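You operate a simulated robot arm through the tools that you are given. There is no shell and no other tool. Be economical: measure what you need, move in short steps, check, and stop when the job is done.

The job below is to be done with a simulated robot arm. You get a single attempt, and the scene is never put back.

Task
Fetch the orange job card and stand it on the bench beside the mixer. Then take the setting block from the top of the glazing bench and leave it on top of the rubbing stone. Then take the jar that says "grog" from the top of the glazing bench and leave it on the bench beside the filling stand. Then take the test pot from the top of the glazing bench and put it on the low shelf of the side table. Then fetch the ribbed pot from the top of the glazing bench and stand it in the ar tray. Then take the hose joiner from the top of the glazing bench and leave it on the black loose gauge. Then put one of the middle posts from the shelf under the kiln on the purple batt. Keep to this order. Set down upright: orange job card, jar, test pot, ribbed pot.

Only the result counts: the job must be done as asked and must still hold three seconds after the hand-in. Knocking over, shifting, dropping, spilling or breaking anything else fails it.

Robot
A 6-joint arm with a fingered hand on a trunk, on a base that drives. Base frame: it is fixed to the floor where the robot stands at the start and does not move with it; the origin is under the middle of the robot, x ahead of it, y to its left, z up. Lengths are in m, angles in rad, forces in N, time in s.
With the tool pointing down near the work surface it reaches from about 0.1 to 0.34 m from the robot's upright axis, wherever it stands. Its first joint turns from -2.007 to 2.007 rad. Places, roughly: bench beside the filling stand [0.8, -0.7, 0.9]; bench beside the mixer [0.8, -0.3, 0.9]; hose joiner [-3, 1.25, 1]; loose gauge [-3.5, 1, 0.75]; low shelf of the side table [-0.9, 0.3, 0.3]; middle post (3x9x8 cm) [-2.9, -1.1, 0.2]; orange job card [0.5, -0.25, 0.75]; purple batt (18x18x1 cm) [-1.1, -1.8, 0.3]; purple jar, teal jar [-3, 2.25, 1]; ribbed pot (6x6x8 cm) [-3.1, 1.3, 0.9]; rubbing stone (7x4x4 cm) [-3, 2.4, 0.9]; setting block [-3.25, 2.25, 1]; test pot [-3, 1.75, 1]; tray (21x13 cm) [-1.14, 2.36, 0.8]. Payload 4 kg.
The TCP is the grasp point between the finger pads, 0.026 m short of the fingertips. In the tool frame z runs along the fingers and y along their closing line. Largest opening 0.156 m; the body of the gripper starts 0.073 m behind the TCP. The gripper is a hand of 4 fingers: y runs from the thumb to the fingers, the wrist lies at [0, 0, -0.239] in the tool frame, and closing takes about 1.5 s.
Orientation is that of the tool frame in the base frame, as a unit quaternion [w, x, y, z]. With the fingers straight down and closing along the base's y, the tool's x points along the base's -x, its y along +y and its z along -z.

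Tools
- The arm moves only by the tool jog_arm. Its argument "moves" is a list of rows, each an object of numbers (a shift or turn left out is 0, a gripper value left out holds the last): "gripper": the finger opening in m, from 0 to 0.156; "tx", "ty", "tz": the shift along the tool's x, y, z in m; "ax", "ay", "az": the turn, a rotation vector about the tool's x, y, z in rad. In form: [{"gripper": .., "tx": .., "ty": .., "tz": .., "ax": .., "ay": .., "az": ..}, ...]. A call has 1 to 12 rows; each row is the pose to reach, as a shift and turn from the pose commanded when the call began, along the tool's axes at that moment. Rows are played at 5 a second. More than 0.05 m and 0.15 rad between two rows, or a gripper value outside its range, and nothing of the call is played. Where a pose cannot be reached the arm comes as near as it can. A force on the tool above 40 N (or 10 N above the force at the start of the call, whichever is more), or a blocked arm, ends the call early, and 0.2 s more pass. The fingers move at their own pace (about 0.072 m/s each) and stop on an object; they squeeze with about 22 N. The grip force told is the motor's: it shows also when the fingers shut on nothing. Time passes only in rows, and 0.2 s behind the last, so rows that repeat a pose let the fingers close. The reply holds the time, the measured pose of the TCP, the force on the tool along the base axes, the opening and the grip force, in the units named above and with some noise, with the torque about the TCP (base axes, N m) and any sound that the robot's microphone picked up.
- Cameras (640 x 400 px; columns grow to the right, rows downward): "scene" is now at [-0.0199, 0.1451, 1.6953]; the picture's right is [-0.03, -1.00, -0.00], its down [-0.93, 0.03, -0.36] and it looks along [0.36, -0.01, -0.93] (base axes); focal length 214 px, centre (320, 200). "wrist" rides on the gripper at [0.058, -0.058, -0.091] in the tool frame; the picture's right is [0.71, 0.71, 0.00], its down [-0.53, 0.53, -0.67] and it looks along [-0.47, 0.47, 0.74] (tool axes); focal length 265 px, centre (320, 200). There is no depth. A picture from a camera that has moved, and an enlarged one, comes with that camera's place and axes in the base frame and with its lens. The place of the scene camera against the robot may be out by one fixed shift of up to 0.025 m in any direction.
- camera(camera): a new picture of that camera. The clock stands still meanwhile.
- lift_body(by): slides the trunk up (or, below 0, down) by that many m; the arm and the scene camera ride with it, the base frame stays. It gives what a move gives, with no picture.
- steer(legs): drives the robot by 1 to 6 legs, each [ahead, left, turn to the left] in m, m and rad, along the robot's own axes; the way and the turn of a leg run together, so that a leg with both is an arc; at most 1.5 m and 3.142 rad a leg. The arm and the cameras ride along, it lands a little off, and it stops where it bumps. It gives what a move gives.
- set_grasp(shape): the hand has 4 fingers and takes this shape, open, in about a second: jaw (thumb against the fingers, like two jaws); tri (thumb and two fingers); tip (a fingertip pinch); poke (one finger out to press); point (the index stretched); flat (the hand flat); cup (the hand cupped); fist (a fist). The gripper value then closes the fingers along that shape, each until it touches; the sizes above hold for jaw. It gives what a move gives, with no picture.
- pan_tilt(pan, tilt): turns the head with the scene camera to pan (to the left, within 2.705 rad either way) and tilt (down, from -0.506 to 1.204), counted from straight ahead of the robot. It gives what a move gives.
- inspect(camera, box): a new picture of the part [left, top, right, bottom] of that camera's present view, enlarged. The clock stands still meanwhile.
- finish_job(): hands the job in; it is judged then, once.

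Work in short steps. Places have to be worked out from the pictures, the camera data and where the tool is seen: move nearer, look again, correct. Check each grasp and each placing, and mend what went wrong. You have 207 turns and 180 pictures in all, those below and enlarged ones among them. Open the gripper and draw the arm clear of the work before you hand the job in, unless the task says otherwise; then end with one line.

The tools are called after ">>>" as a command line: name --argument value ..., lists and objects as JSON in quotes. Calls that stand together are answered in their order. jog_arm: Moves the arm, as the interface text tells. Its arguments: {"type":"object","properties":{"moves":{"type":"array","items":{"type":"object","properties":{"gripper":{"type":"number"},"tx":{"type":"number"},"ty":{"type":"number"},"tz":{"type":"number"},"ax":{"type":"number"},"ay":{"type":"number"},"az":{"type":"number"}}}}},"required":["moves"]} The other tools are called the same way: lift_body (by) slides the trunk up or down; set_grasp (shape) gives the hand a shape; steer (legs) drives the base; pan_tilt (pan, tilt) turns the head that bears the scene camera; camera (camera) takes a picture; inspect (camera, box) takes an enlarged picture of a part of a camera's view; finish_job () hands the job in.

At the start:

```text
t: 0.0
ee_pos: [0.2996, -0.2595, 1.1914]
tcp_rot: [0.0, -0.003, 1.0, -0.001]
contact_force: [-0.6, 0.4, 0.3]
torque: [0.01, -0.01, 0.0]
width: 0.1559
gripper_force: 0.1
shape: jaw
trunk travel left (down, up): [-0.825, 0.165]
robot x, y, heading: [0.0044, -0.0021, 0.002]
head pan, tilt: [-0.028, 1.201]
```

scene: 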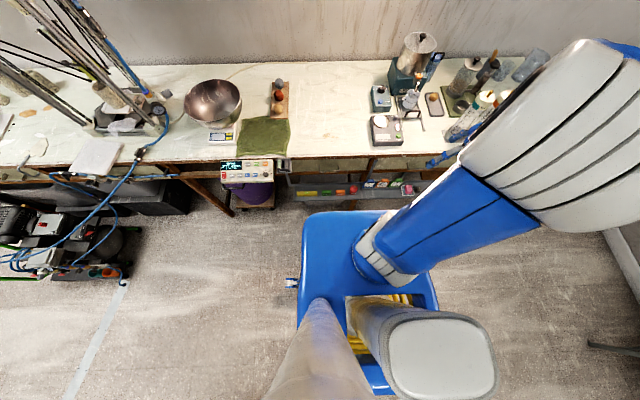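
wrist: 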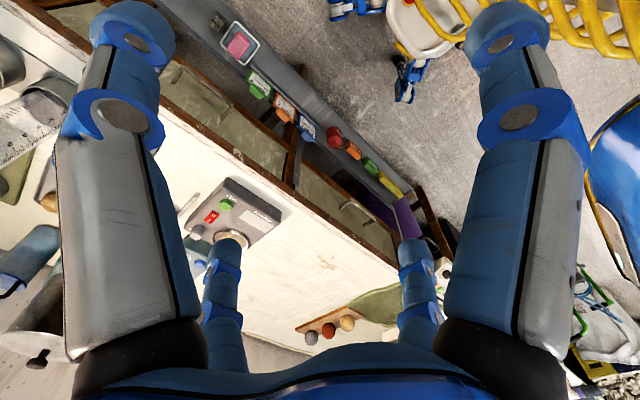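

The job card should be in the rack at the bench front; I look closer at it from both cameras.

>>> inspect --camera "scene" --box '[200, 130, 460, 230]'

>>> inspect --camera "wrist" --box '[180, 0, 440, 240]'

```text
2.46 times, centred on (330, 180) of scene
camera zoom: at [-0.0199, 0.1451, 1.6953], right [-0.03, -1.0, 0.0], down [-0.93, 0.03, -0.36], along [0.36, -0.01, -0.93], focal length 528 px, centre (295, 249)
```

zoom: 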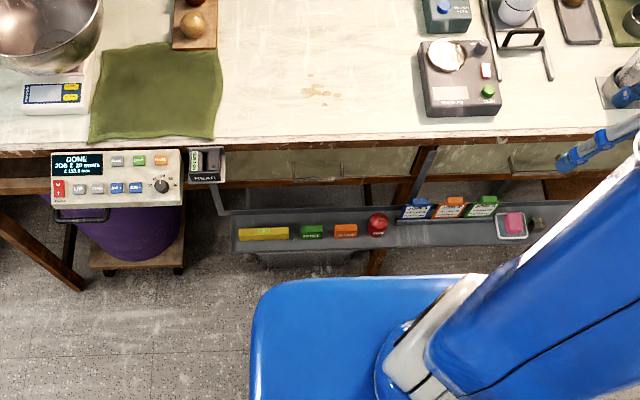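

```text
1.67 times, centred on (310, 120) of wrist
camera zoom: at [0.2418, -0.3169, 1.2822], right [-0.71, 0.7, 0.0], down [0.52, 0.53, 0.67], along [0.47, 0.47, -0.74], focal length 442 px, centre (337, 333)
```

zoom: 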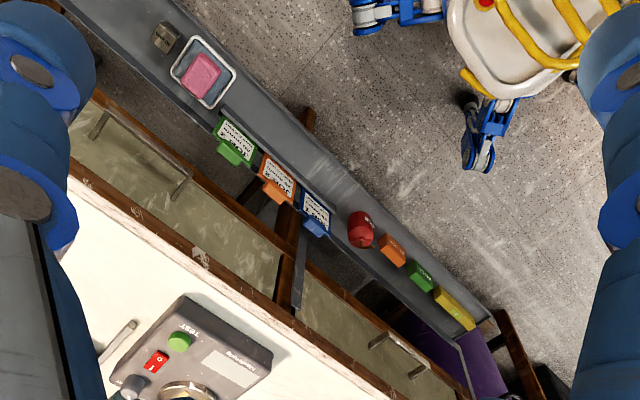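

The orange card stands in the front rack at about (0.45, -0.21, 0.75), between the blue and green ones. I drive closer so the hand is nearly above it.

>>> steer --legs '[[0.12, 0.05, 0]]'

>>> camera --camera "wrist"

>>> camera --camera "scene"

```text
t: 2.2
ee_pos: [0.4191, -0.2079, 1.1904]
tcp_rot: [-0.001, -0.002, 1.0, 0.0]
contact_force: [1.2, 0.2, -0.1]
torque: [-0.02, 0.03, -0.02]
width: 0.1558
gripper_force: 0.0
shape: jaw
trunk travel left (down, up): [-0.825, 0.165]
robot x, y, heading: [0.1222, 0.0505, 0.001]
head pan, tilt: [-0.028, 1.201]
```

```text
175 pictures are left
camera wrist: at [0.364, -0.2651, 1.2822], right [-0.71, 0.71, 0.0], down [0.53, 0.53, 0.67], along [0.47, 0.47, -0.75], focal length 265 px, centre (320, 200)
```

wrist: 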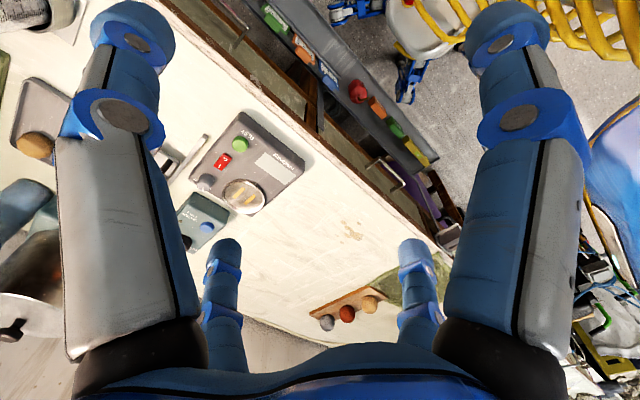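

```text
174 pictures are left
camera scene: at [0.1073, 0.1995, 1.695], right [-0.03, -1.0, 0.0], down [-0.93, 0.03, -0.36], along [0.36, -0.01, -0.93], focal length 214 px, centre (320, 200)
```

scene: 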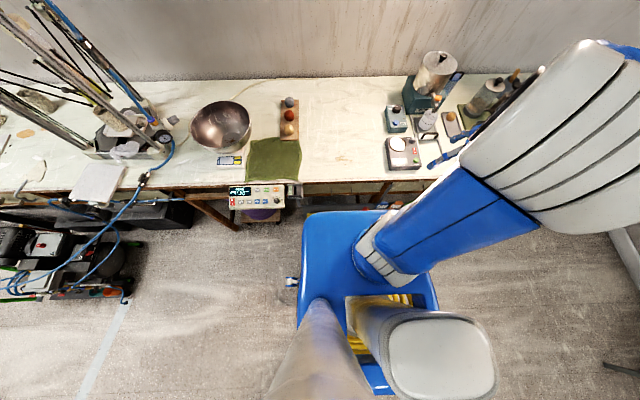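

The wrist view centres on the grasp point, so lowering will bring the card into view; I lower the trunk and look again.

>>> lift_body --by -0.2

>>> camera --camera "wrist"

>>> camera --camera "scene"

```text
t: 4.3
ee_pos: [0.4186, -0.2097, 0.9905]
tcp_rot: [0.0, -0.002, 1.0, 0.0]
contact_force: [1.4, -0.2, -0.4]
torque: [-0.02, -0.01, -0.01]
width: 0.1559
gripper_force: 0.1
shape: jaw
trunk travel left (down, up): [-0.625, 0.365]
robot x, y, heading: [0.1217, 0.0478, -0.007]
head pan, tilt: [-0.028, 1.201]
```

```text
173 pictures are left
camera wrist: at [0.3614, -0.2672, 1.0822], right [-0.71, 0.71, 0.0], down [0.53, 0.53, 0.67], along [0.47, 0.47, -0.74], focal length 265 px, centre (320, 200)
```

wrist: 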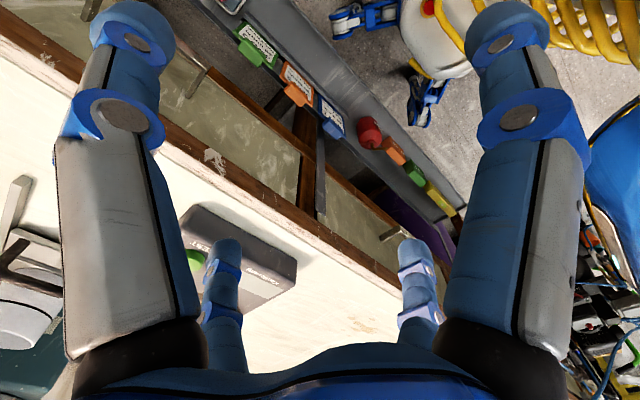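

```text
172 pictures are left
camera scene: at [0.1038, 0.1966, 1.4953], right [-0.03, -1.0, 0.0], down [-0.93, 0.03, -0.36], along [0.36, -0.01, -0.93], focal length 214 px, centre (320, 200)
```

scene: 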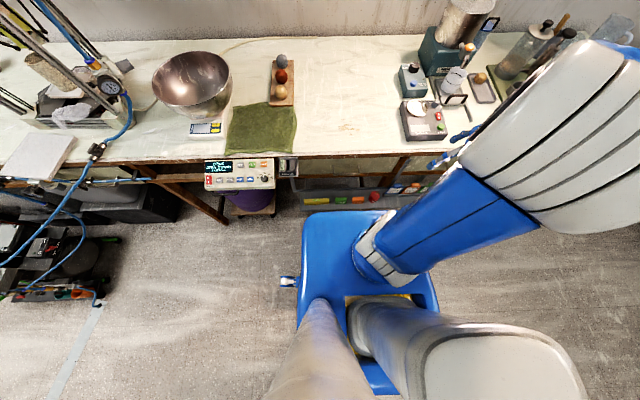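

The card tracks to about (0.46, -0.205, 0.73). I lower a further 0.1 and look closer.

>>> lift_body --by -0.08

>>> inspect --camera "wrist" --box '[160, 0, 460, 240]'

>>> inspect --camera "scene" --box '[280, 20, 520, 220]'

```text
t: 5.5
ee_pos: [0.4174, -0.2102, 0.9105]
tcp_rot: [0.0, -0.001, 1.0, 0.0]
contact_force: [-0.2, -0.7, 0.5]
torque: [-0.01, 0.0, 0.01]
width: 0.1557
gripper_force: 0.1
shape: jaw
trunk travel left (down, up): [-0.545, 0.445]
robot x, y, heading: [0.1243, 0.0503, 0.0]
head pan, tilt: [-0.028, 1.201]
```

```text
1.67 times, centred on (310, 120) of wrist
camera zoom: at [0.3612, -0.2674, 1.0021], right [-0.71, 0.71, 0.0], down [0.53, 0.53, 0.67], along [0.47, 0.47, -0.74], focal length 442 px, centre (337, 333)
```

zoom: 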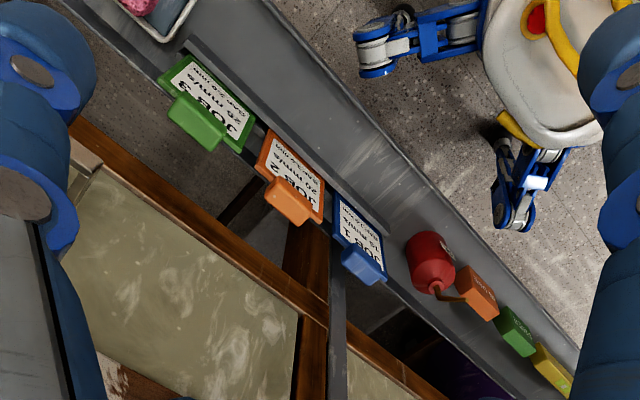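

```text
2.00 times, centred on (400, 120) of scene
camera zoom: at [0.1035, 0.1963, 1.4153], right [-0.03, -1.0, 0.0], down [-0.93, 0.03, -0.36], along [0.36, -0.01, -0.93], focal length 429 px, centre (160, 360)
```

zoom: 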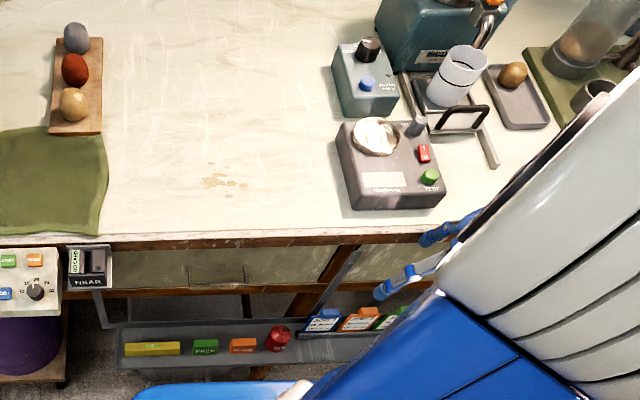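

The hand seems to carry four digits in a cross. I close it to about 0.065 to see how the digits move before reaching between the cards.

>>> jog_arm --moves '[{"gripper": 0.065}, {"gripper": 0.065}, {"gripper": 0.065}, {"gripper": 0.065}]'

>>> camera --camera "wrist"

```text
t: 6.5
ee_pos: [0.418, -0.2095, 0.9111]
tcp_rot: [0.0, -0.001, 1.0, 0.001]
contact_force: [0.0, 0.2, -0.1]
torque: [0.0, 0.01, 0.01]
width: 0.0654
gripper_force: 0.0
shape: jaw
trunk travel left (down, up): [-0.545, 0.445]
robot x, y, heading: [0.1233, 0.0478, -0.005]
head pan, tilt: [-0.028, 1.201]
```

```text
169 pictures are left
camera wrist: at [0.3613, -0.2674, 1.0021], right [-0.71, 0.71, 0.0], down [0.53, 0.53, 0.67], along [0.47, 0.47, -0.74], focal length 265 px, centre (320, 200)
```

wrist: 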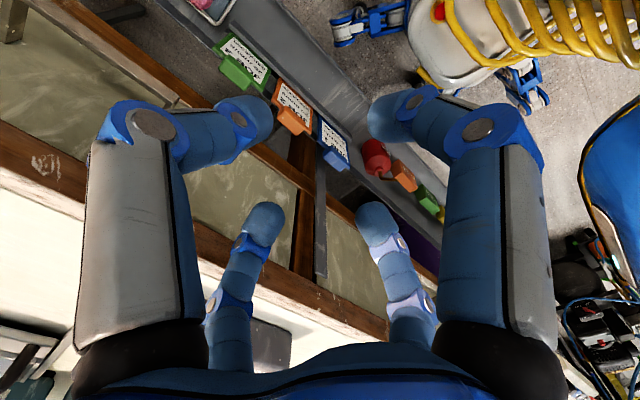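

All four digits curl toward the centre. I check what the "tip" pinch looks like, since a two-digit pinch suits the crowded rack better.

>>> set_grasp --shape "tip"

>>> camera --camera "wrist"

```text
t: 7.4
ee_pos: [0.4172, -0.209, 0.9105]
tcp_rot: [-0.001, 0.0, 1.0, 0.0]
contact_force: [-8.1, 0.1, 0.7]
torque: [-0.02, 0.13, -0.01]
width: 0.1559
gripper_force: 0.2
shape: tip
trunk travel left (down, up): [-0.545, 0.445]
robot x, y, heading: [0.1233, 0.051, 0.002]
head pan, tilt: [-0.028, 1.201]
```

```text
168 pictures are left
camera wrist: at [0.36, -0.2675, 1.0021], right [-0.71, 0.71, 0.0], down [0.53, 0.53, 0.67], along [0.47, 0.47, -0.74], focal length 265 px, centre (320, 200)
```

wrist: 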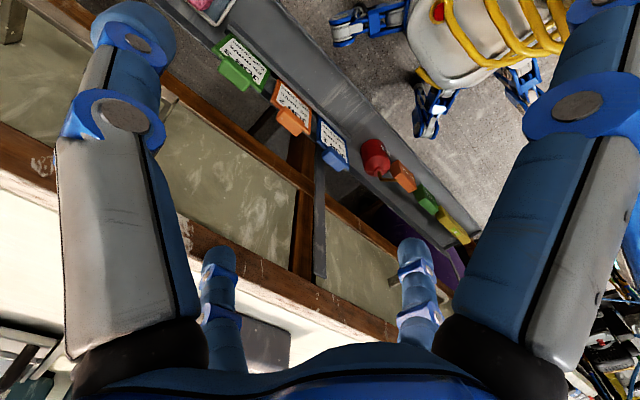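

An 8 N reading in -x shows a digit touching the bench edge. I back the hand off and test closing in the tip shape there.

>>> jog_arm --moves '[{"tx": 0.04, "gripper": 0.156}, {"tx": 0.08, "gripper": 0.06}, {"tx": 0.08, "gripper": 0.06}, {"tx": 0.08, "gripper": 0.06}, {"tx": 0.08, "gripper": 0.06}, {"tx": 0.08, "gripper": 0.06}]'

>>> camera --camera "wrist"

```text
t: 8.8
ee_pos: [0.3376, -0.2091, 0.9099]
tcp_rot: [0.0, 0.0, 1.0, 0.0]
contact_force: [0.6, 0.8, 0.6]
torque: [-0.01, 0.04, -0.04]
width: 0.0604
gripper_force: 0.1
shape: tip
trunk travel left (down, up): [-0.545, 0.445]
robot x, y, heading: [0.1223, 0.0482, -0.007]
head pan, tilt: [-0.028, 1.201]
```

```text
167 pictures are left
camera wrist: at [0.2806, -0.2657, 1.0009], right [-0.71, 0.71, 0.0], down [0.53, 0.53, 0.67], along [0.47, 0.47, -0.74], focal length 265 px, centre (320, 200)
```

wrist: 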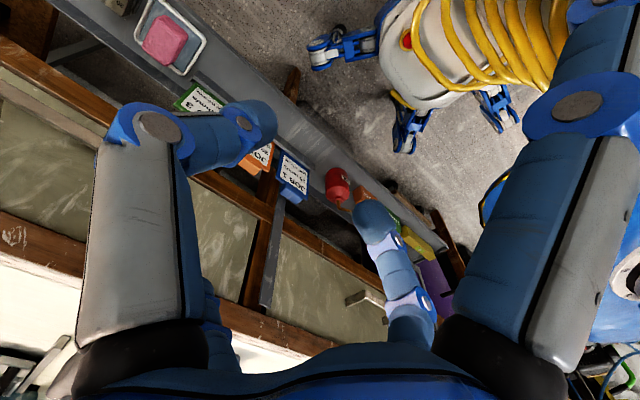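

In tip shape the two cross digits splay outward, so that is no good near the bench. I back off, go back to jaw and lower to view the cards more from the front for accurate triangulation.

>>> steer --legs '[[-0.06, 0, 0]]'

>>> set_grasp --shape "jaw"

>>> lift_body --by -0.1

>>> inspect --camera "wrist" --box '[160, 0, 460, 240]'

>>> inspect --camera "scene" --box '[280, 60, 520, 220]'

```text
t: 10.3
ee_pos: [0.2773, -0.2074, 0.909]
tcp_rot: [0.0, -0.001, 1.0, 0.0]
contact_force: [1.1, -0.1, -0.7]
torque: [0.0, 0.01, 0.0]
width: 0.0606
gripper_force: 0.1
shape: tip
trunk travel left (down, up): [-0.545, 0.445]
robot x, y, heading: [0.0597, 0.0532, 0.001]
head pan, tilt: [-0.028, 1.201]
```

```text
t: 11.2
ee_pos: [0.2783, -0.2077, 0.9096]
tcp_rot: [0.0, -0.001, 1.0, 0.0]
contact_force: [0.0, 0.1, 1.1]
torque: [0.0, 0.02, -0.02]
width: 0.156
gripper_force: 0.1
shape: jaw
trunk travel left (down, up): [-0.545, 0.445]
robot x, y, heading: [0.0583, 0.0524, -0.006]
head pan, tilt: [-0.028, 1.201]
```

```text
t: 12.5
ee_pos: [0.2768, -0.2082, 0.8096]
tcp_rot: [0.0, -0.001, 1.0, 0.0]
contact_force: [-0.4, -0.1, -0.1]
torque: [0.02, 0.0, -0.02]
width: 0.156
gripper_force: 0.1
shape: jaw
trunk travel left (down, up): [-0.445, 0.545]
robot x, y, heading: [0.0623, 0.0533, -0.005]
head pan, tilt: [-0.028, 1.201]
```

```text
1.67 times, centred on (310, 120) of wrist
camera zoom: at [0.2208, -0.2657, 0.9008], right [-0.71, 0.71, 0.0], down [0.53, 0.53, 0.67], along [0.47, 0.47, -0.74], focal length 442 px, centre (337, 333)
```

zoom: 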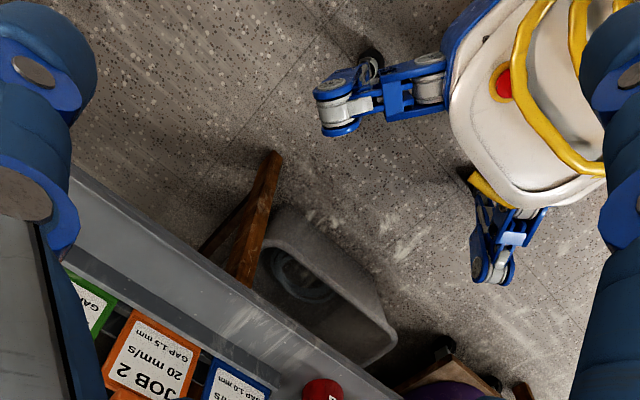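

```text
2.50 times, centred on (400, 140) of scene
camera zoom: at [0.0405, 0.1964, 1.3153], right [-0.03, -1.0, 0.0], down [-0.93, 0.03, -0.36], along [0.36, -0.01, -0.93], focal length 536 px, centre (120, 350)
```

zoom: 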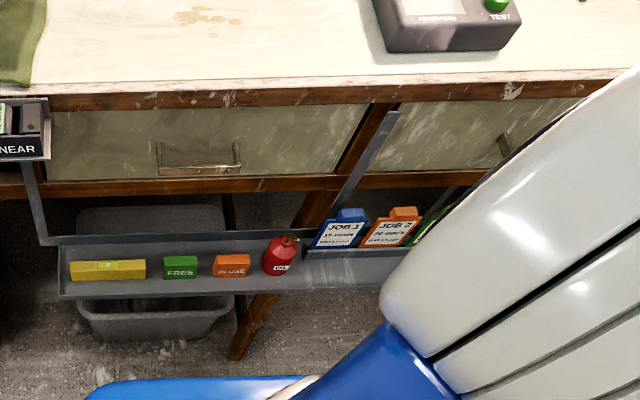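

The view is clear now; I take the full wrist picture to fix the card's corners.

>>> inspect --camera "wrist" --box '[150, 120, 410, 300]'

```text
2.22 times, centred on (280, 210) of wrist
camera zoom: at [0.2208, -0.2657, 0.9008], right [-0.71, 0.71, 0.0], down [0.53, 0.53, 0.67], along [0.47, 0.47, -0.74], focal length 590 px, centre (409, 178)
```

zoom: 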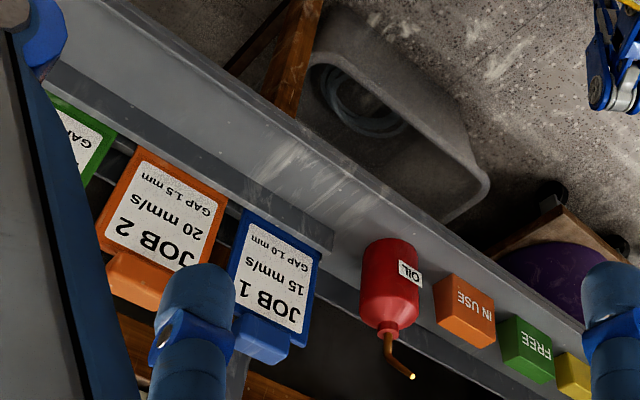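

Triangulating from two views puts the card's handle at about (0.480, -0.195, 0.717), with the card panel below it down to z≈0.64, 7 cm spacing, and the bench front close behind. I check the "tri" shape for a digit that folds away.

>>> set_grasp --shape "tri"

>>> jog_arm --moves '[{"gripper": 0.06}, {"gripper": 0.06}, {"gripper": 0.06}, {"gripper": 0.06}, {"gripper": 0.06}]'

>>> camera --camera "wrist"

```text
t: 13.4
ee_pos: [0.2775, -0.2087, 0.8092]
tcp_rot: [0.0, -0.001, 1.0, 0.0]
contact_force: [-0.1, 0.5, 0.7]
torque: [-0.02, -0.01, 0.01]
width: 0.156
gripper_force: 0.1
shape: tri
trunk travel left (down, up): [-0.445, 0.545]
robot x, y, heading: [0.0594, 0.0524, -0.005]
head pan, tilt: [-0.028, 1.201]
```

```text
t: 14.6
ee_pos: [0.2787, -0.2071, 0.8102]
tcp_rot: [0.0, -0.001, 1.0, 0.0]
contact_force: [-0.1, -0.3, 0.1]
torque: [-0.04, -0.01, 0.02]
width: 0.0604
gripper_force: 0.0
shape: tri
trunk travel left (down, up): [-0.445, 0.545]
robot x, y, heading: [0.0607, 0.0511, -0.003]
head pan, tilt: [-0.028, 1.201]
```

```text
163 pictures are left
camera wrist: at [0.2209, -0.2657, 0.9007], right [-0.71, 0.71, 0.0], down [0.53, 0.53, 0.67], along [0.47, 0.47, -0.74], focal length 265 px, centre (320, 200)
```

wrist: 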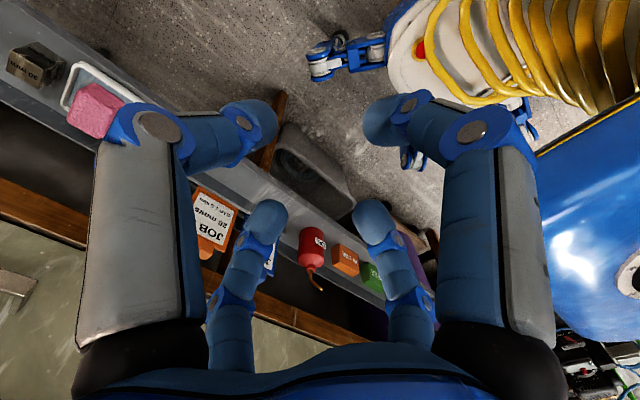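

Tri closes like jaw. Straight down, the digit on the bench side would strike the drawers, so I'll pitch the tool about 55° forward and take the handle from the front. I back off and pitch the hand in free space.

>>> steer --legs '[[-0.08, -0.04, 0]]'

>>> set_grasp --shape "jaw"

>>> jog_arm --moves '[{"ay": -0.12, "tx": -0.02, "tz": -0.01}, {"ay": -0.24, "tx": -0.04, "tz": -0.02}, {"ay": -0.36, "tx": -0.06, "tz": -0.03}, {"ay": -0.48, "tx": -0.08, "tz": -0.04}, {"ay": -0.6, "tx": -0.1, "tz": -0.05}, {"ay": -0.72, "tx": -0.12, "tz": -0.06}, {"ay": -0.84, "tx": -0.14, "tz": -0.07}, {"ay": -0.96, "tx": -0.15, "tz": -0.08}, {"ay": -0.96, "tx": -0.15, "tz": -0.08, "gripper": 0.08}, {"ay": -0.96, "tx": -0.15, "tz": -0.08, "gripper": 0.08}, {"ay": -0.96, "tx": -0.15, "tz": -0.08, "gripper": 0.08}]'

>>> camera --camera "wrist"

>>> camera --camera "scene"

```text
t: 16.2
ee_pos: [0.2001, -0.2466, 0.8093]
tcp_rot: [0.0, -0.001, 1.0, -0.001]
contact_force: [-0.8, 0.0, 0.1]
torque: [0.02, -0.02, 0.01]
width: 0.0604
gripper_force: 0.0
shape: tri
trunk travel left (down, up): [-0.445, 0.545]
robot x, y, heading: [-0.0207, 0.011, -0.002]
head pan, tilt: [-0.028, 1.201]
```

```text
t: 17.1
ee_pos: [0.2002, -0.2463, 0.8097]
tcp_rot: [0.0, -0.001, 1.0, 0.0]
contact_force: [0.0, 0.5, -0.1]
torque: [-0.05, -0.03, -0.01]
width: 0.1559
gripper_force: 0.1
shape: jaw
trunk travel left (down, up): [-0.445, 0.545]
robot x, y, heading: [-0.0228, 0.0096, -0.0]
head pan, tilt: [-0.028, 1.201]
```

```text
t: 19.6
ee_pos: [0.3977, -0.2129, 0.96]
tcp_rot: [0.437, 0.015, 0.899, 0.002]
contact_force: [0.3, -0.2, 0.7]
torque: [0.0, 0.04, -0.01]
width: 0.0808
gripper_force: 0.1
shape: jaw
out of reach, approached as far as the arm can: row 5, 6, 7, 8, 9, 10, 11
trunk travel left (down, up): [-0.445, 0.545]
robot x, y, heading: [-0.0184, 0.0109, 0.002]
head pan, tilt: [-0.028, 1.201]
```

```text
162 pictures are left
camera wrist: at [0.2905, -0.2674, 0.9697], right [-0.42, 0.73, -0.54], down [-0.19, 0.52, 0.84], along [0.89, 0.45, -0.08], focal length 265 px, centre (320, 200)
```

wrist: 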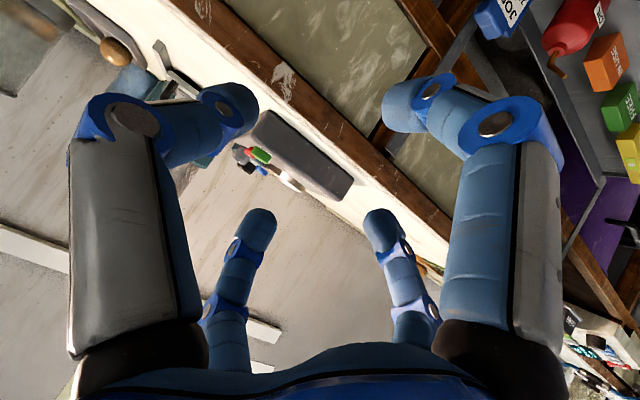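

```text
161 pictures are left
camera scene: at [-0.0402, 0.1556, 1.3153], right [-0.03, -1.0, 0.0], down [-0.93, 0.03, -0.36], along [0.36, -0.01, -0.93], focal length 214 px, centre (320, 200)
```

scene: 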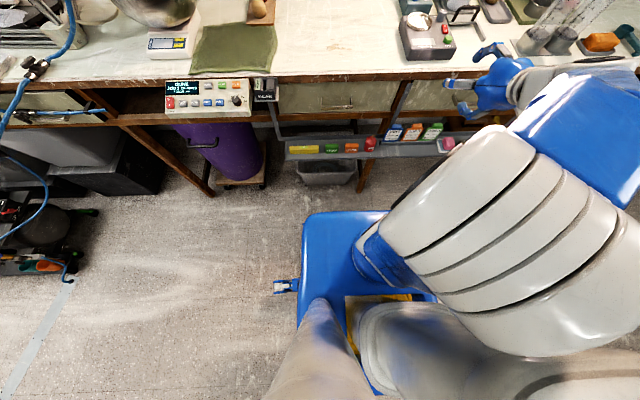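

The arm settled at pitch ≈0.90 rad with the TCP at (0.398, -0.213, 0.960), which is a usable pose. I keep it and lower the trunk to bring the hand toward card height, then look.

>>> lift_body --by -0.17

>>> camera --camera "wrist"

>>> inspect --camera "scene" --box '[320, 40, 520, 165]'

```text
t: 21.5
ee_pos: [0.3994, -0.2127, 0.7896]
tcp_rot: [0.438, 0.014, 0.899, 0.003]
contact_force: [-0.5, 0.0, 0.0]
torque: [0.01, -0.01, 0.0]
width: 0.0805
gripper_force: 0.0
shape: jaw
trunk travel left (down, up): [-0.275, 0.715]
robot x, y, heading: [-0.0233, 0.011, 0.002]
head pan, tilt: [-0.028, 1.201]
```

```text
160 pictures are left
camera wrist: at [0.2903, -0.2674, 0.7997], right [-0.42, 0.73, -0.54], down [-0.19, 0.52, 0.84], along [0.89, 0.45, -0.08], focal length 265 px, centre (320, 200)
```

wrist: 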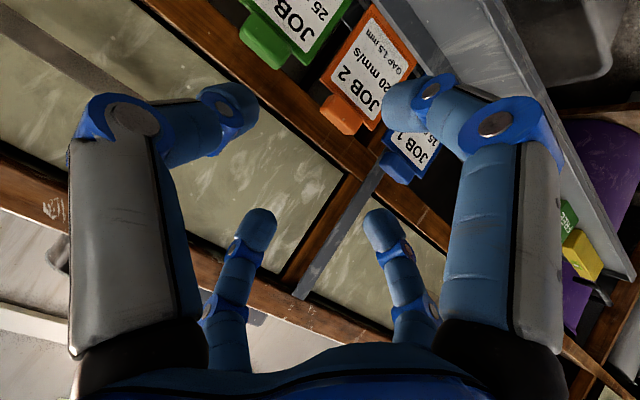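

```text
3.20 times, centred on (420, 102) of scene
camera zoom: at [-0.0405, 0.1556, 1.1453], right [-0.03, -1.0, 0.0], down [-0.93, 0.03, -0.36], along [0.36, -0.01, -0.93], focal length 686 px, centre (0, 512)
```

zoom: 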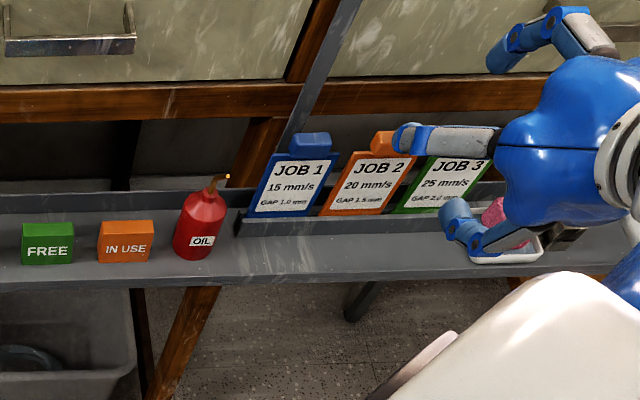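

The handle checks out again at (0.481, -0.195, 0.717). A slightly flatter pitch (~65°) keeps the upper digit off the rail behind; I pitch a bit more and narrow the fingers to 0.06.

>>> jog_arm --moves '[{"ay": 0.0, "gripper": 0.06}, {"ay": -0.1, "gripper": 0.06}, {"ay": -0.2, "gripper": 0.06}, {"ay": -0.23, "gripper": 0.06}]'

```text
t: 22.5
ee_pos: [0.4381, -0.2071, 0.8459]
tcp_rot: [0.509, 0.025, 0.86, 0.003]
contact_force: [-0.1, -0.6, 0.4]
torque: [-0.01, 0.0, 0.01]
width: 0.0604
gripper_force: 0.1
shape: jaw
out of reach, approached as far as the arm can: row 2, 3, 4
trunk travel left (down, up): [-0.275, 0.715]
robot x, y, heading: [-0.0235, 0.0129, -0.002]
head pan, tilt: [-0.028, 1.201]
```

The arm's limit is pitch ≈61°, which suffices. From here I position with base and trunk: shift 12 mm left, lower to z≈0.728, then look before moving in.

>>> steer --legs '[[0, 0.012, 0]]'

>>> lift_body --by -0.1

>>> camera --camera "wrist"

>>> inspect --camera "scene" --box '[320, 0, 520, 125]'

```text
t: 23.3
ee_pos: [0.4385, -0.1944, 0.8479]
tcp_rot: [0.508, 0.025, 0.861, 0.004]
contact_force: [0.6, 0.4, 0.8]
torque: [0.0, -0.02, 0.01]
width: 0.0602
gripper_force: 0.1
shape: jaw
trunk travel left (down, up): [-0.275, 0.715]
robot x, y, heading: [-0.0213, 0.0251, 0.001]
head pan, tilt: [-0.028, 1.201]
```

```text
t: 24.6
ee_pos: [0.4391, -0.195, 0.7453]
tcp_rot: [0.507, 0.024, 0.862, 0.004]
contact_force: [0.1, -0.5, -0.1]
torque: [0.0, -0.02, 0.03]
width: 0.0605
gripper_force: 0.0
shape: jaw
trunk travel left (down, up): [-0.175, 0.815]
robot x, y, heading: [-0.0208, 0.025, 0.001]
head pan, tilt: [-0.028, 1.201]
```

```text
158 pictures are left
camera wrist: at [0.3304, -0.2474, 0.737], right [-0.31, 0.74, -0.6], down [-0.31, 0.51, 0.8], along [0.9, 0.44, 0.07], focal length 265 px, centre (320, 200)
```

wrist: 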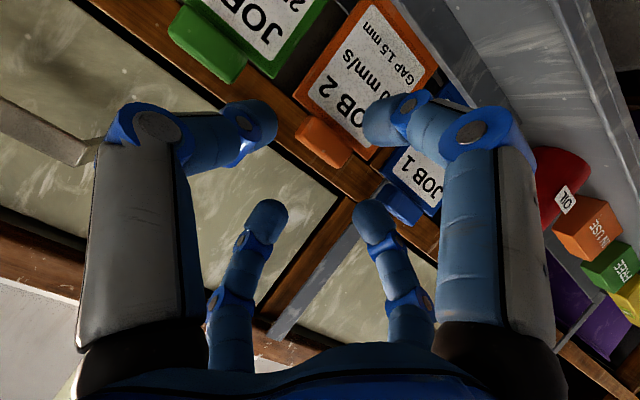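

```text
3.20 times, centred on (420, 62) of scene
camera zoom: at [-0.0383, 0.1686, 1.0446], right [-0.03, -1.0, 0.0], down [-0.93, 0.03, -0.36], along [0.36, -0.01, -0.93], focal length 686 px, centre (0, 640)
```

zoom: 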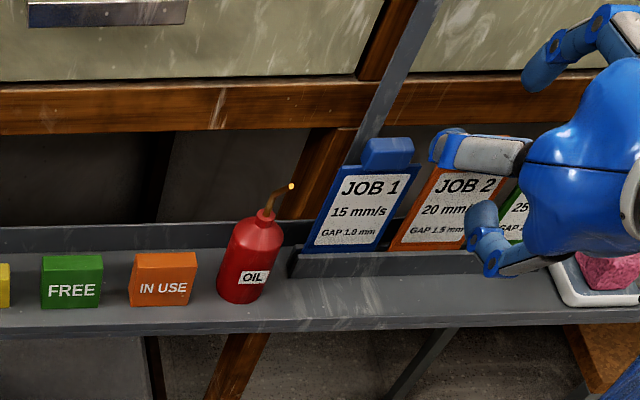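

The handle is centred in y (-0.195) and at z≈0.72. I lower 17 mm and creep ahead 20 mm.

>>> lift_body --by -0.017

>>> steer --legs '[[0.02, 0, 0]]'

>>> camera --camera "wrist"

>>> inspect --camera "scene" --box '[320, 0, 520, 125]'

```text
t: 25.3
ee_pos: [0.4402, -0.1942, 0.7274]
tcp_rot: [0.507, 0.025, 0.861, 0.004]
contact_force: [-0.4, -0.4, 0.4]
torque: [-0.03, 0.01, 0.01]
width: 0.0607
gripper_force: 0.1
shape: jaw
trunk travel left (down, up): [-0.158, 0.832]
robot x, y, heading: [-0.0227, 0.0196, -0.0]
head pan, tilt: [-0.028, 1.201]
```

```text
t: 26.2
ee_pos: [0.4589, -0.1946, 0.7282]
tcp_rot: [0.506, 0.025, 0.862, 0.006]
contact_force: [0.7, 0.2, -0.2]
torque: [0.0, 0.02, 0.03]
width: 0.0601
gripper_force: 0.1
shape: jaw
trunk travel left (down, up): [-0.158, 0.832]
robot x, y, heading: [0.0031, 0.0258, 0.002]
head pan, tilt: [-0.028, 1.201]
```

```text
156 pictures are left
camera wrist: at [0.3502, -0.2483, 0.7196], right [-0.32, 0.74, -0.59], down [-0.31, 0.51, 0.8], along [0.9, 0.44, 0.07], focal length 265 px, centre (320, 200)
```

wrist: 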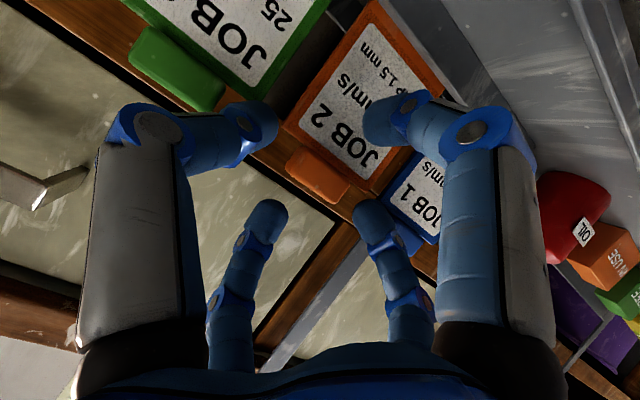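

```text
3.20 times, centred on (420, 62) of scene
camera zoom: at [-0.017, 0.1674, 1.0287], right [-0.03, -1.0, 0.0], down [-0.93, 0.03, -0.36], along [0.36, -0.01, -0.93], focal length 686 px, centre (0, 640)
```

zoom: 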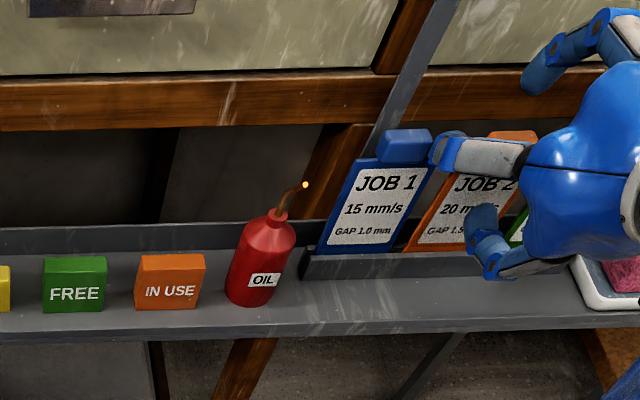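

No contact yet, and the handle lies right between the fingertips. I advance 7 mm more and close gently.

>>> steer --legs '[[0.007, 0, 0]]'

>>> jog_arm --moves '[{"gripper": 0.05}, {"gripper": 0.04}, {"gripper": 0.03}, {"gripper": 0.02}, {"gripper": 0.02}, {"gripper": 0.02}]'

>>> camera --camera "wrist"

>>> inspect --camera "scene" --box '[320, 0, 520, 125]'

```text
t: 27.0
ee_pos: [0.4669, -0.1961, 0.727]
tcp_rot: [0.507, 0.026, 0.862, 0.005]
contact_force: [-7.4, -0.9, 2.0]
torque: [0.1, -0.01, 0.41]
width: 0.0601
gripper_force: 0.2
shape: jaw
trunk travel left (down, up): [-0.158, 0.832]
robot x, y, heading: [0.0075, 0.0238, -0.0]
head pan, tilt: [-0.028, 1.201]
```

```text
t: 28.4
ee_pos: [0.4655, -0.1957, 0.7277]
tcp_rot: [0.508, 0.026, 0.861, 0.005]
contact_force: [-2.3, 0.4, 6.0]
torque: [-0.1, 0.15, 0.12]
width: 0.0277
gripper_force: 22.4
shape: jaw
trunk travel left (down, up): [-0.158, 0.832]
robot x, y, heading: [0.0096, 0.0222, -0.005]
head pan, tilt: [-0.028, 1.201]
```

```text
154 pictures are left
camera wrist: at [0.3576, -0.2482, 0.7197], right [-0.32, 0.74, -0.59], down [-0.31, 0.51, 0.8], along [0.9, 0.44, 0.07], focal length 265 px, centre (320, 200)
```

wrist: 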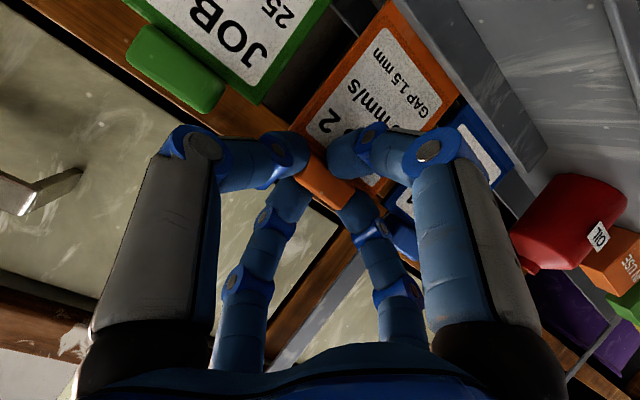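

```text
3.20 times, centred on (420, 62) of scene
camera zoom: at [-0.0097, 0.1681, 1.0285], right [-0.03, -1.0, 0.0], down [-0.93, 0.03, -0.36], along [0.36, -0.01, -0.93], focal length 686 px, centre (0, 640)
```

zoom: 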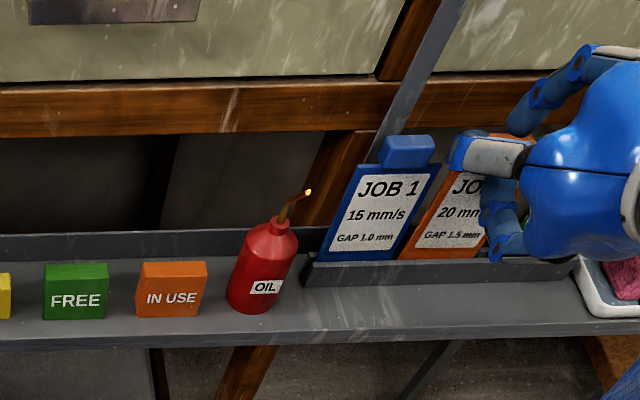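

The handle is gripped (22 N at 27.7 mm) and neighbours look undisturbed. I lift 7 cm out of the slot and look.

>>> lift_body --by 0.07

>>> inspect --camera "scene" --box '[320, 0, 520, 125]'

```text
t: 29.5
ee_pos: [0.4652, -0.1945, 0.7972]
tcp_rot: [0.506, 0.026, 0.862, 0.004]
contact_force: [0.2, 0.8, -0.8]
torque: [-0.03, 0.0, 0.02]
width: 0.0274
gripper_force: 22.3
shape: jaw
trunk travel left (down, up): [-0.228, 0.762]
robot x, y, heading: [0.0059, 0.025, -0.003]
head pan, tilt: [-0.028, 1.201]
```

```text
3.20 times, centred on (420, 62) of scene
camera zoom: at [-0.0113, 0.1687, 1.0983], right [-0.03, -1.0, 0.0], down [-0.93, 0.03, -0.36], along [0.36, -0.01, -0.93], focal length 686 px, centre (0, 640)
```

zoom: 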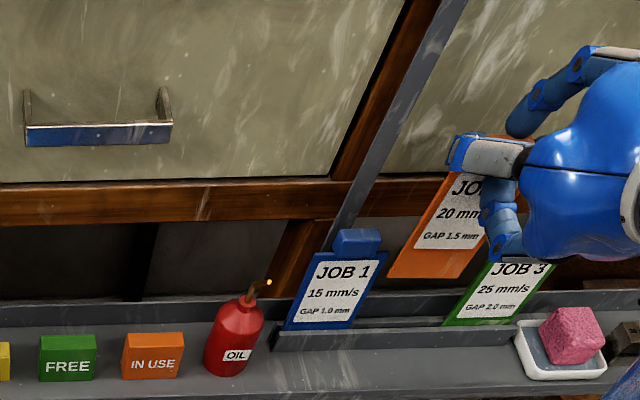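

Card is free of the slot. I back away, raise above bench height and look at the bench for the mixer.

>>> steer --legs '[[-0.12, 0, 0]]'

>>> lift_body --by 0.34

>>> pan_tilt --pan -0.35 --tilt 0.8

>>> camera --camera "scene"

>>> camera --camera "wrist"

```text
t: 31.7
ee_pos: [0.3451, -0.1942, 0.799]
tcp_rot: [0.508, 0.026, 0.861, 0.004]
contact_force: [0.9, 1.2, -0.4]
torque: [0.02, -0.02, -0.04]
width: 0.0273
gripper_force: 21.7
shape: jaw
trunk travel left (down, up): [-0.228, 0.762]
robot x, y, heading: [-0.1152, 0.024, -0.0]
head pan, tilt: [-0.028, 1.201]
```

```text
t: 35.0
ee_pos: [0.3451, -0.1967, 1.1379]
tcp_rot: [0.507, 0.026, 0.861, 0.005]
contact_force: [0.4, -0.8, -0.2]
torque: [0.0, 0.01, -0.01]
width: 0.0275
gripper_force: 22.1
shape: jaw
trunk travel left (down, up): [-0.568, 0.422]
robot x, y, heading: [-0.119, 0.0231, -0.003]
head pan, tilt: [-0.028, 1.201]
```

```text
t: 35.9
ee_pos: [0.3452, -0.1951, 1.1393]
tcp_rot: [0.507, 0.026, 0.861, 0.004]
contact_force: [-0.1, 0.5, -0.2]
torque: [-0.01, -0.02, 0.03]
width: 0.0275
gripper_force: 21.7
shape: jaw
trunk travel left (down, up): [-0.568, 0.422]
robot x, y, heading: [-0.1145, 0.0215, -0.003]
head pan, tilt: [-0.351, 0.799]
```

```text
151 pictures are left
camera scene: at [-0.1142, 0.1428, 1.466], right [-0.35, -0.94, 0.0], down [-0.67, 0.25, -0.7], along [0.65, -0.24, -0.72], focal length 214 px, centre (320, 200)
```

scene: 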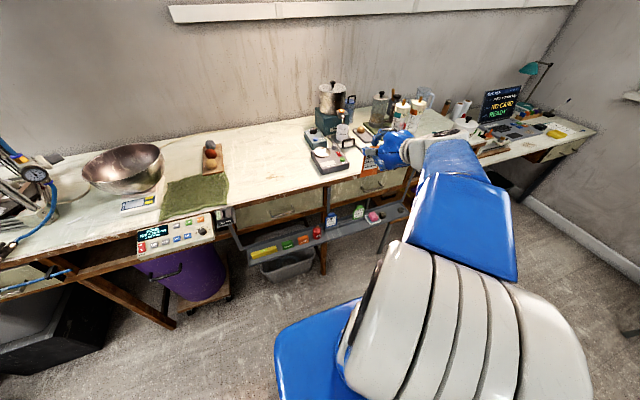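

```text
150 pictures are left
camera wrist: at [0.2366, -0.2477, 1.1303], right [-0.31, 0.74, -0.59], down [-0.31, 0.51, 0.8], along [0.9, 0.44, 0.07], focal length 265 px, centre (320, 200)
```

wrist: 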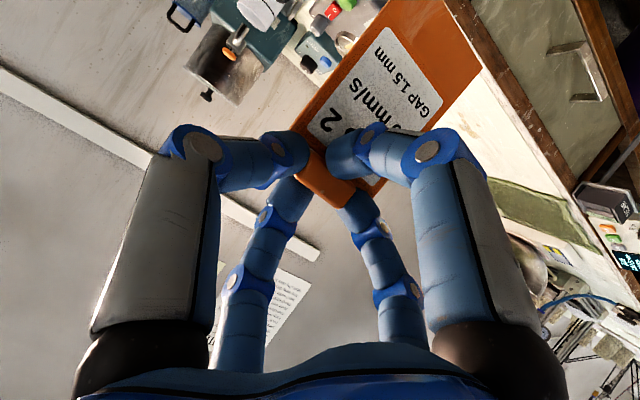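

>>> inspect --camera "scene" --box '[220, 70, 480, 230]'

```text
2.46 times, centred on (350, 150) of scene
camera zoom: at [-0.1142, 0.1428, 1.466], right [-0.35, -0.94, 0.0], down [-0.67, 0.25, -0.7], along [0.65, -0.24, -0.72], focal length 528 px, centre (246, 323)
```

zoom: 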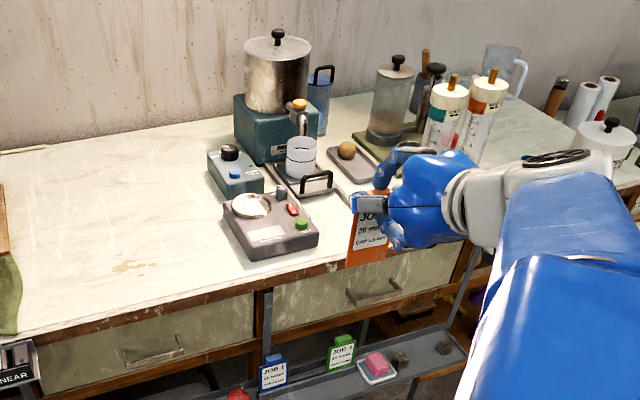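

I need to identify the mixer and the filling stand; zooming on the labels of those machines.

>>> inspect --camera "scene" --box '[295, 75, 375, 180]'

>>> inspect --camera "scene" --box '[360, 50, 600, 170]'

```text
3.81 times, centred on (335, 128) of scene
camera zoom: at [-0.1142, 0.1428, 1.466], right [-0.35, -0.94, 0.0], down [-0.67, 0.25, -0.7], along [0.65, -0.24, -0.72], focal length 817 px, centre (263, 476)
```

zoom: 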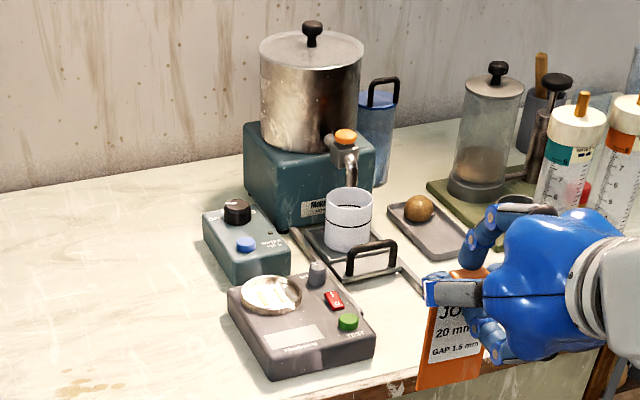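

```text
2.67 times, centred on (480, 110) of scene
camera zoom: at [-0.1142, 0.1428, 1.466], right [-0.35, -0.94, 0.0], down [-0.67, 0.25, -0.7], along [0.65, -0.24, -0.72], focal length 572 px, centre (-107, 440)
```

zoom: 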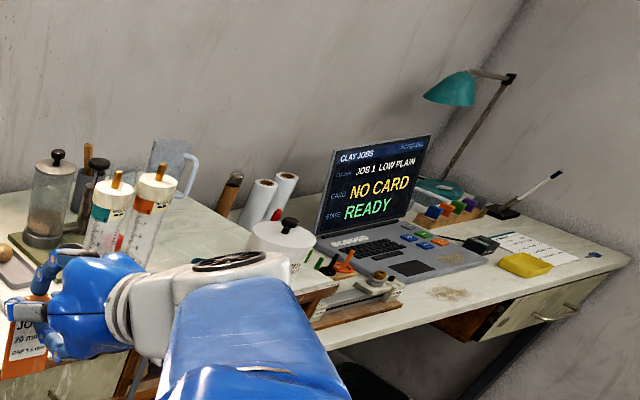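

Labels are not legible enough. I raise the trunk and shift to the right for a better overview.

>>> lift_body --by 0.3

>>> steer --legs '[[0, -0.3, 0]]'

>>> pan_tilt --pan 0.1 --tilt 0.75

>>> inspect --camera "scene" --box '[220, 80, 420, 205]'

>>> camera --camera "scene"

```text
t: 38.9
ee_pos: [0.3463, -0.195, 1.4378]
tcp_rot: [0.507, 0.026, 0.862, 0.004]
contact_force: [-0.1, -0.3, -0.1]
torque: [0.0, -0.01, -0.04]
width: 0.0275
gripper_force: 22.4
shape: jaw
trunk travel left (down, up): [-0.868, 0.122]
robot x, y, heading: [-0.1126, 0.0224, 0.001]
head pan, tilt: [-0.351, 0.799]
```

```text
t: 43.4
ee_pos: [0.3456, -0.4984, 1.4369]
tcp_rot: [0.507, 0.024, 0.861, 0.005]
contact_force: [-0.3, 0.3, -0.6]
torque: [-0.03, 0.01, 0.04]
width: 0.0271
gripper_force: 21.5
shape: jaw
trunk travel left (down, up): [-0.868, 0.122]
robot x, y, heading: [-0.1168, -0.2823, -0.002]
head pan, tilt: [-0.351, 0.799]
```

```text
t: 44.3
ee_pos: [0.3455, -0.4988, 1.439]
tcp_rot: [0.507, 0.024, 0.861, 0.005]
contact_force: [0.4, -0.3, -0.3]
torque: [0.0, 0.0, -0.03]
width: 0.0273
gripper_force: 22.3
shape: jaw
trunk travel left (down, up): [-0.868, 0.122]
robot x, y, heading: [-0.1175, -0.2805, -0.004]
head pan, tilt: [0.099, 0.75]
```

```text
3.20 times, centred on (320, 142) of scene
camera zoom: at [-0.1084, -0.1281, 1.77], right [0.1, -1.0, 0.0], down [-0.68, -0.07, -0.73], along [0.73, 0.07, -0.68], focal length 686 px, centre (320, 384)
```

zoom: 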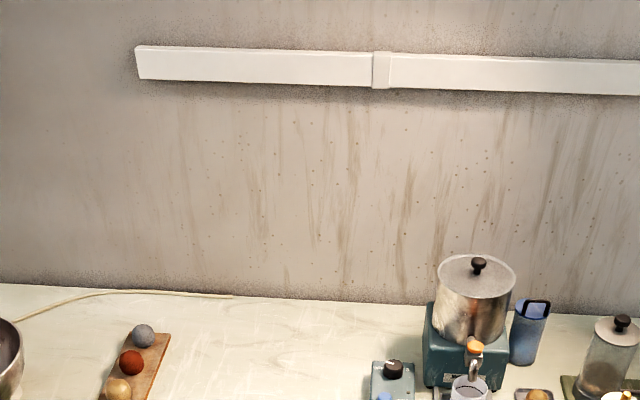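

```text
145 pictures are left
camera scene: at [-0.1084, -0.1281, 1.77], right [0.1, -1.0, 0.0], down [-0.68, -0.07, -0.73], along [0.73, 0.07, -0.68], focal length 214 px, centre (320, 200)
```

scene: 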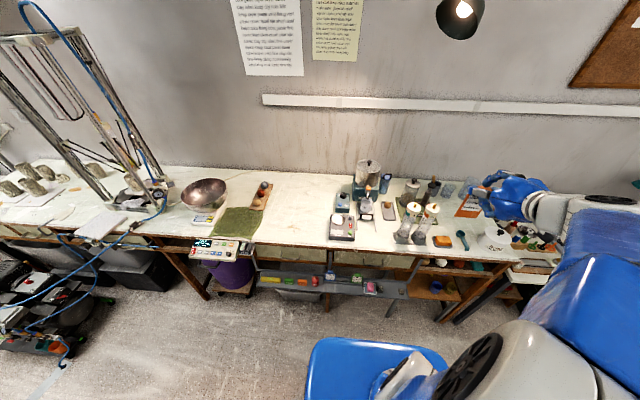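

>>> inspect --camera "scene" --box '[325, 150, 405, 250]'

>>> inspect --camera "scene" --box '[385, 165, 545, 265]'

```text
4.00 times, centred on (365, 200) of scene
camera zoom: at [-0.1084, -0.1281, 1.77], right [0.1, -1.0, 0.0], down [-0.68, -0.07, -0.73], along [0.73, 0.07, -0.68], focal length 858 px, centre (140, 200)
```

zoom: 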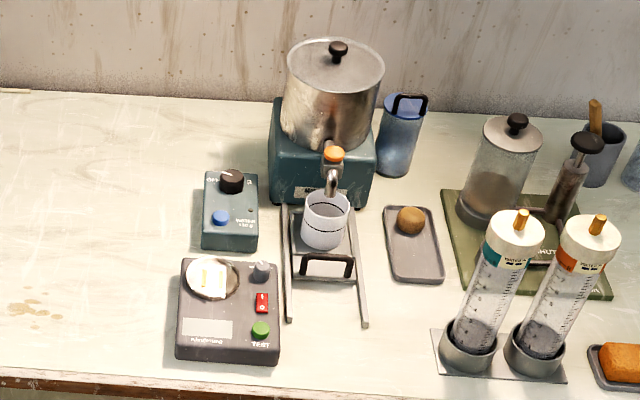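

```text
4.00 times, centred on (465, 215) of scene
camera zoom: at [-0.1084, -0.1281, 1.77], right [0.1, -1.0, 0.0], down [-0.68, -0.07, -0.73], along [0.73, 0.07, -0.68], focal length 858 px, centre (-260, 140)
```

zoom: 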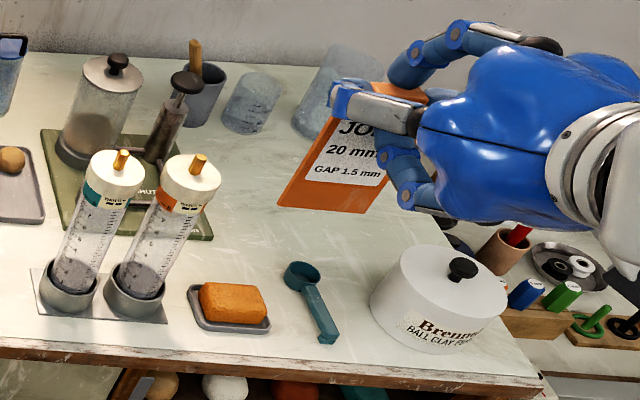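

The mixer is the teal pot machine (body about x 0.83–0.98, y -0.4…-0.22) with a control box at its left; the free bench left of it suits the card. To gain reach I swing the arm to straight ahead of the trunk.

>>> jog_arm --moves '[{"ty": 0.035}, {"ty": 0.07}, {"ty": 0.105}, {"ty": 0.14}, {"ty": 0.175}, {"ty": 0.205}, {"ty": 0.205}]'

```text
t: 45.9
ee_pos: [0.4351, -0.2959, 1.4288]
tcp_rot: [0.508, 0.025, 0.861, 0.005]
contact_force: [0.2, -0.4, -0.9]
torque: [0.01, -0.02, 0.03]
width: 0.0273
gripper_force: 22.0
shape: jaw
out of reach, approached as far as the arm can: row 1, 2, 3, 4, 5, 6, 7
trunk travel left (down, up): [-0.868, 0.122]
robot x, y, heading: [-0.1188, -0.2821, -0.003]
head pan, tilt: [0.099, 0.75]
```

Reach is now 0.55 m straight ahead. I test whether the hand can also come lower relative to the trunk.

>>> jog_arm --moves '[{"tx": 0.035, "tz": 0.019}, {"tx": 0.07, "tz": 0.038}, {"tx": 0.105, "tz": 0.058}, {"tx": 0.105, "tz": 0.058}]'

```text
t: 46.9
ee_pos: [0.4329, -0.2918, 1.3102]
tcp_rot: [0.507, 0.024, 0.861, 0.006]
contact_force: [0.3, -0.2, 0.6]
torque: [-0.04, -0.05, 0.0]
width: 0.027
gripper_force: 21.6
shape: jaw
trunk travel left (down, up): [-0.868, 0.122]
robot x, y, heading: [-0.1196, -0.2845, -0.002]
head pan, tilt: [0.099, 0.75]
```

That worked without limit. Lower by another 0.12.

>>> jog_arm --moves '[{"tx": 0.035, "tz": 0.019}, {"tx": 0.07, "tz": 0.038}, {"tx": 0.105, "tz": 0.058}, {"tx": 0.105, "tz": 0.058}]'

```text
t: 47.9
ee_pos: [0.4338, -0.2867, 1.1914]
tcp_rot: [0.509, 0.024, 0.861, 0.006]
contact_force: [-0.3, 0.1, -0.5]
torque: [0.01, 0.0, -0.01]
width: 0.0272
gripper_force: 22.0
shape: jaw
trunk travel left (down, up): [-0.868, 0.122]
robot x, y, heading: [-0.1164, -0.2832, -0.002]
head pan, tilt: [0.099, 0.75]
```

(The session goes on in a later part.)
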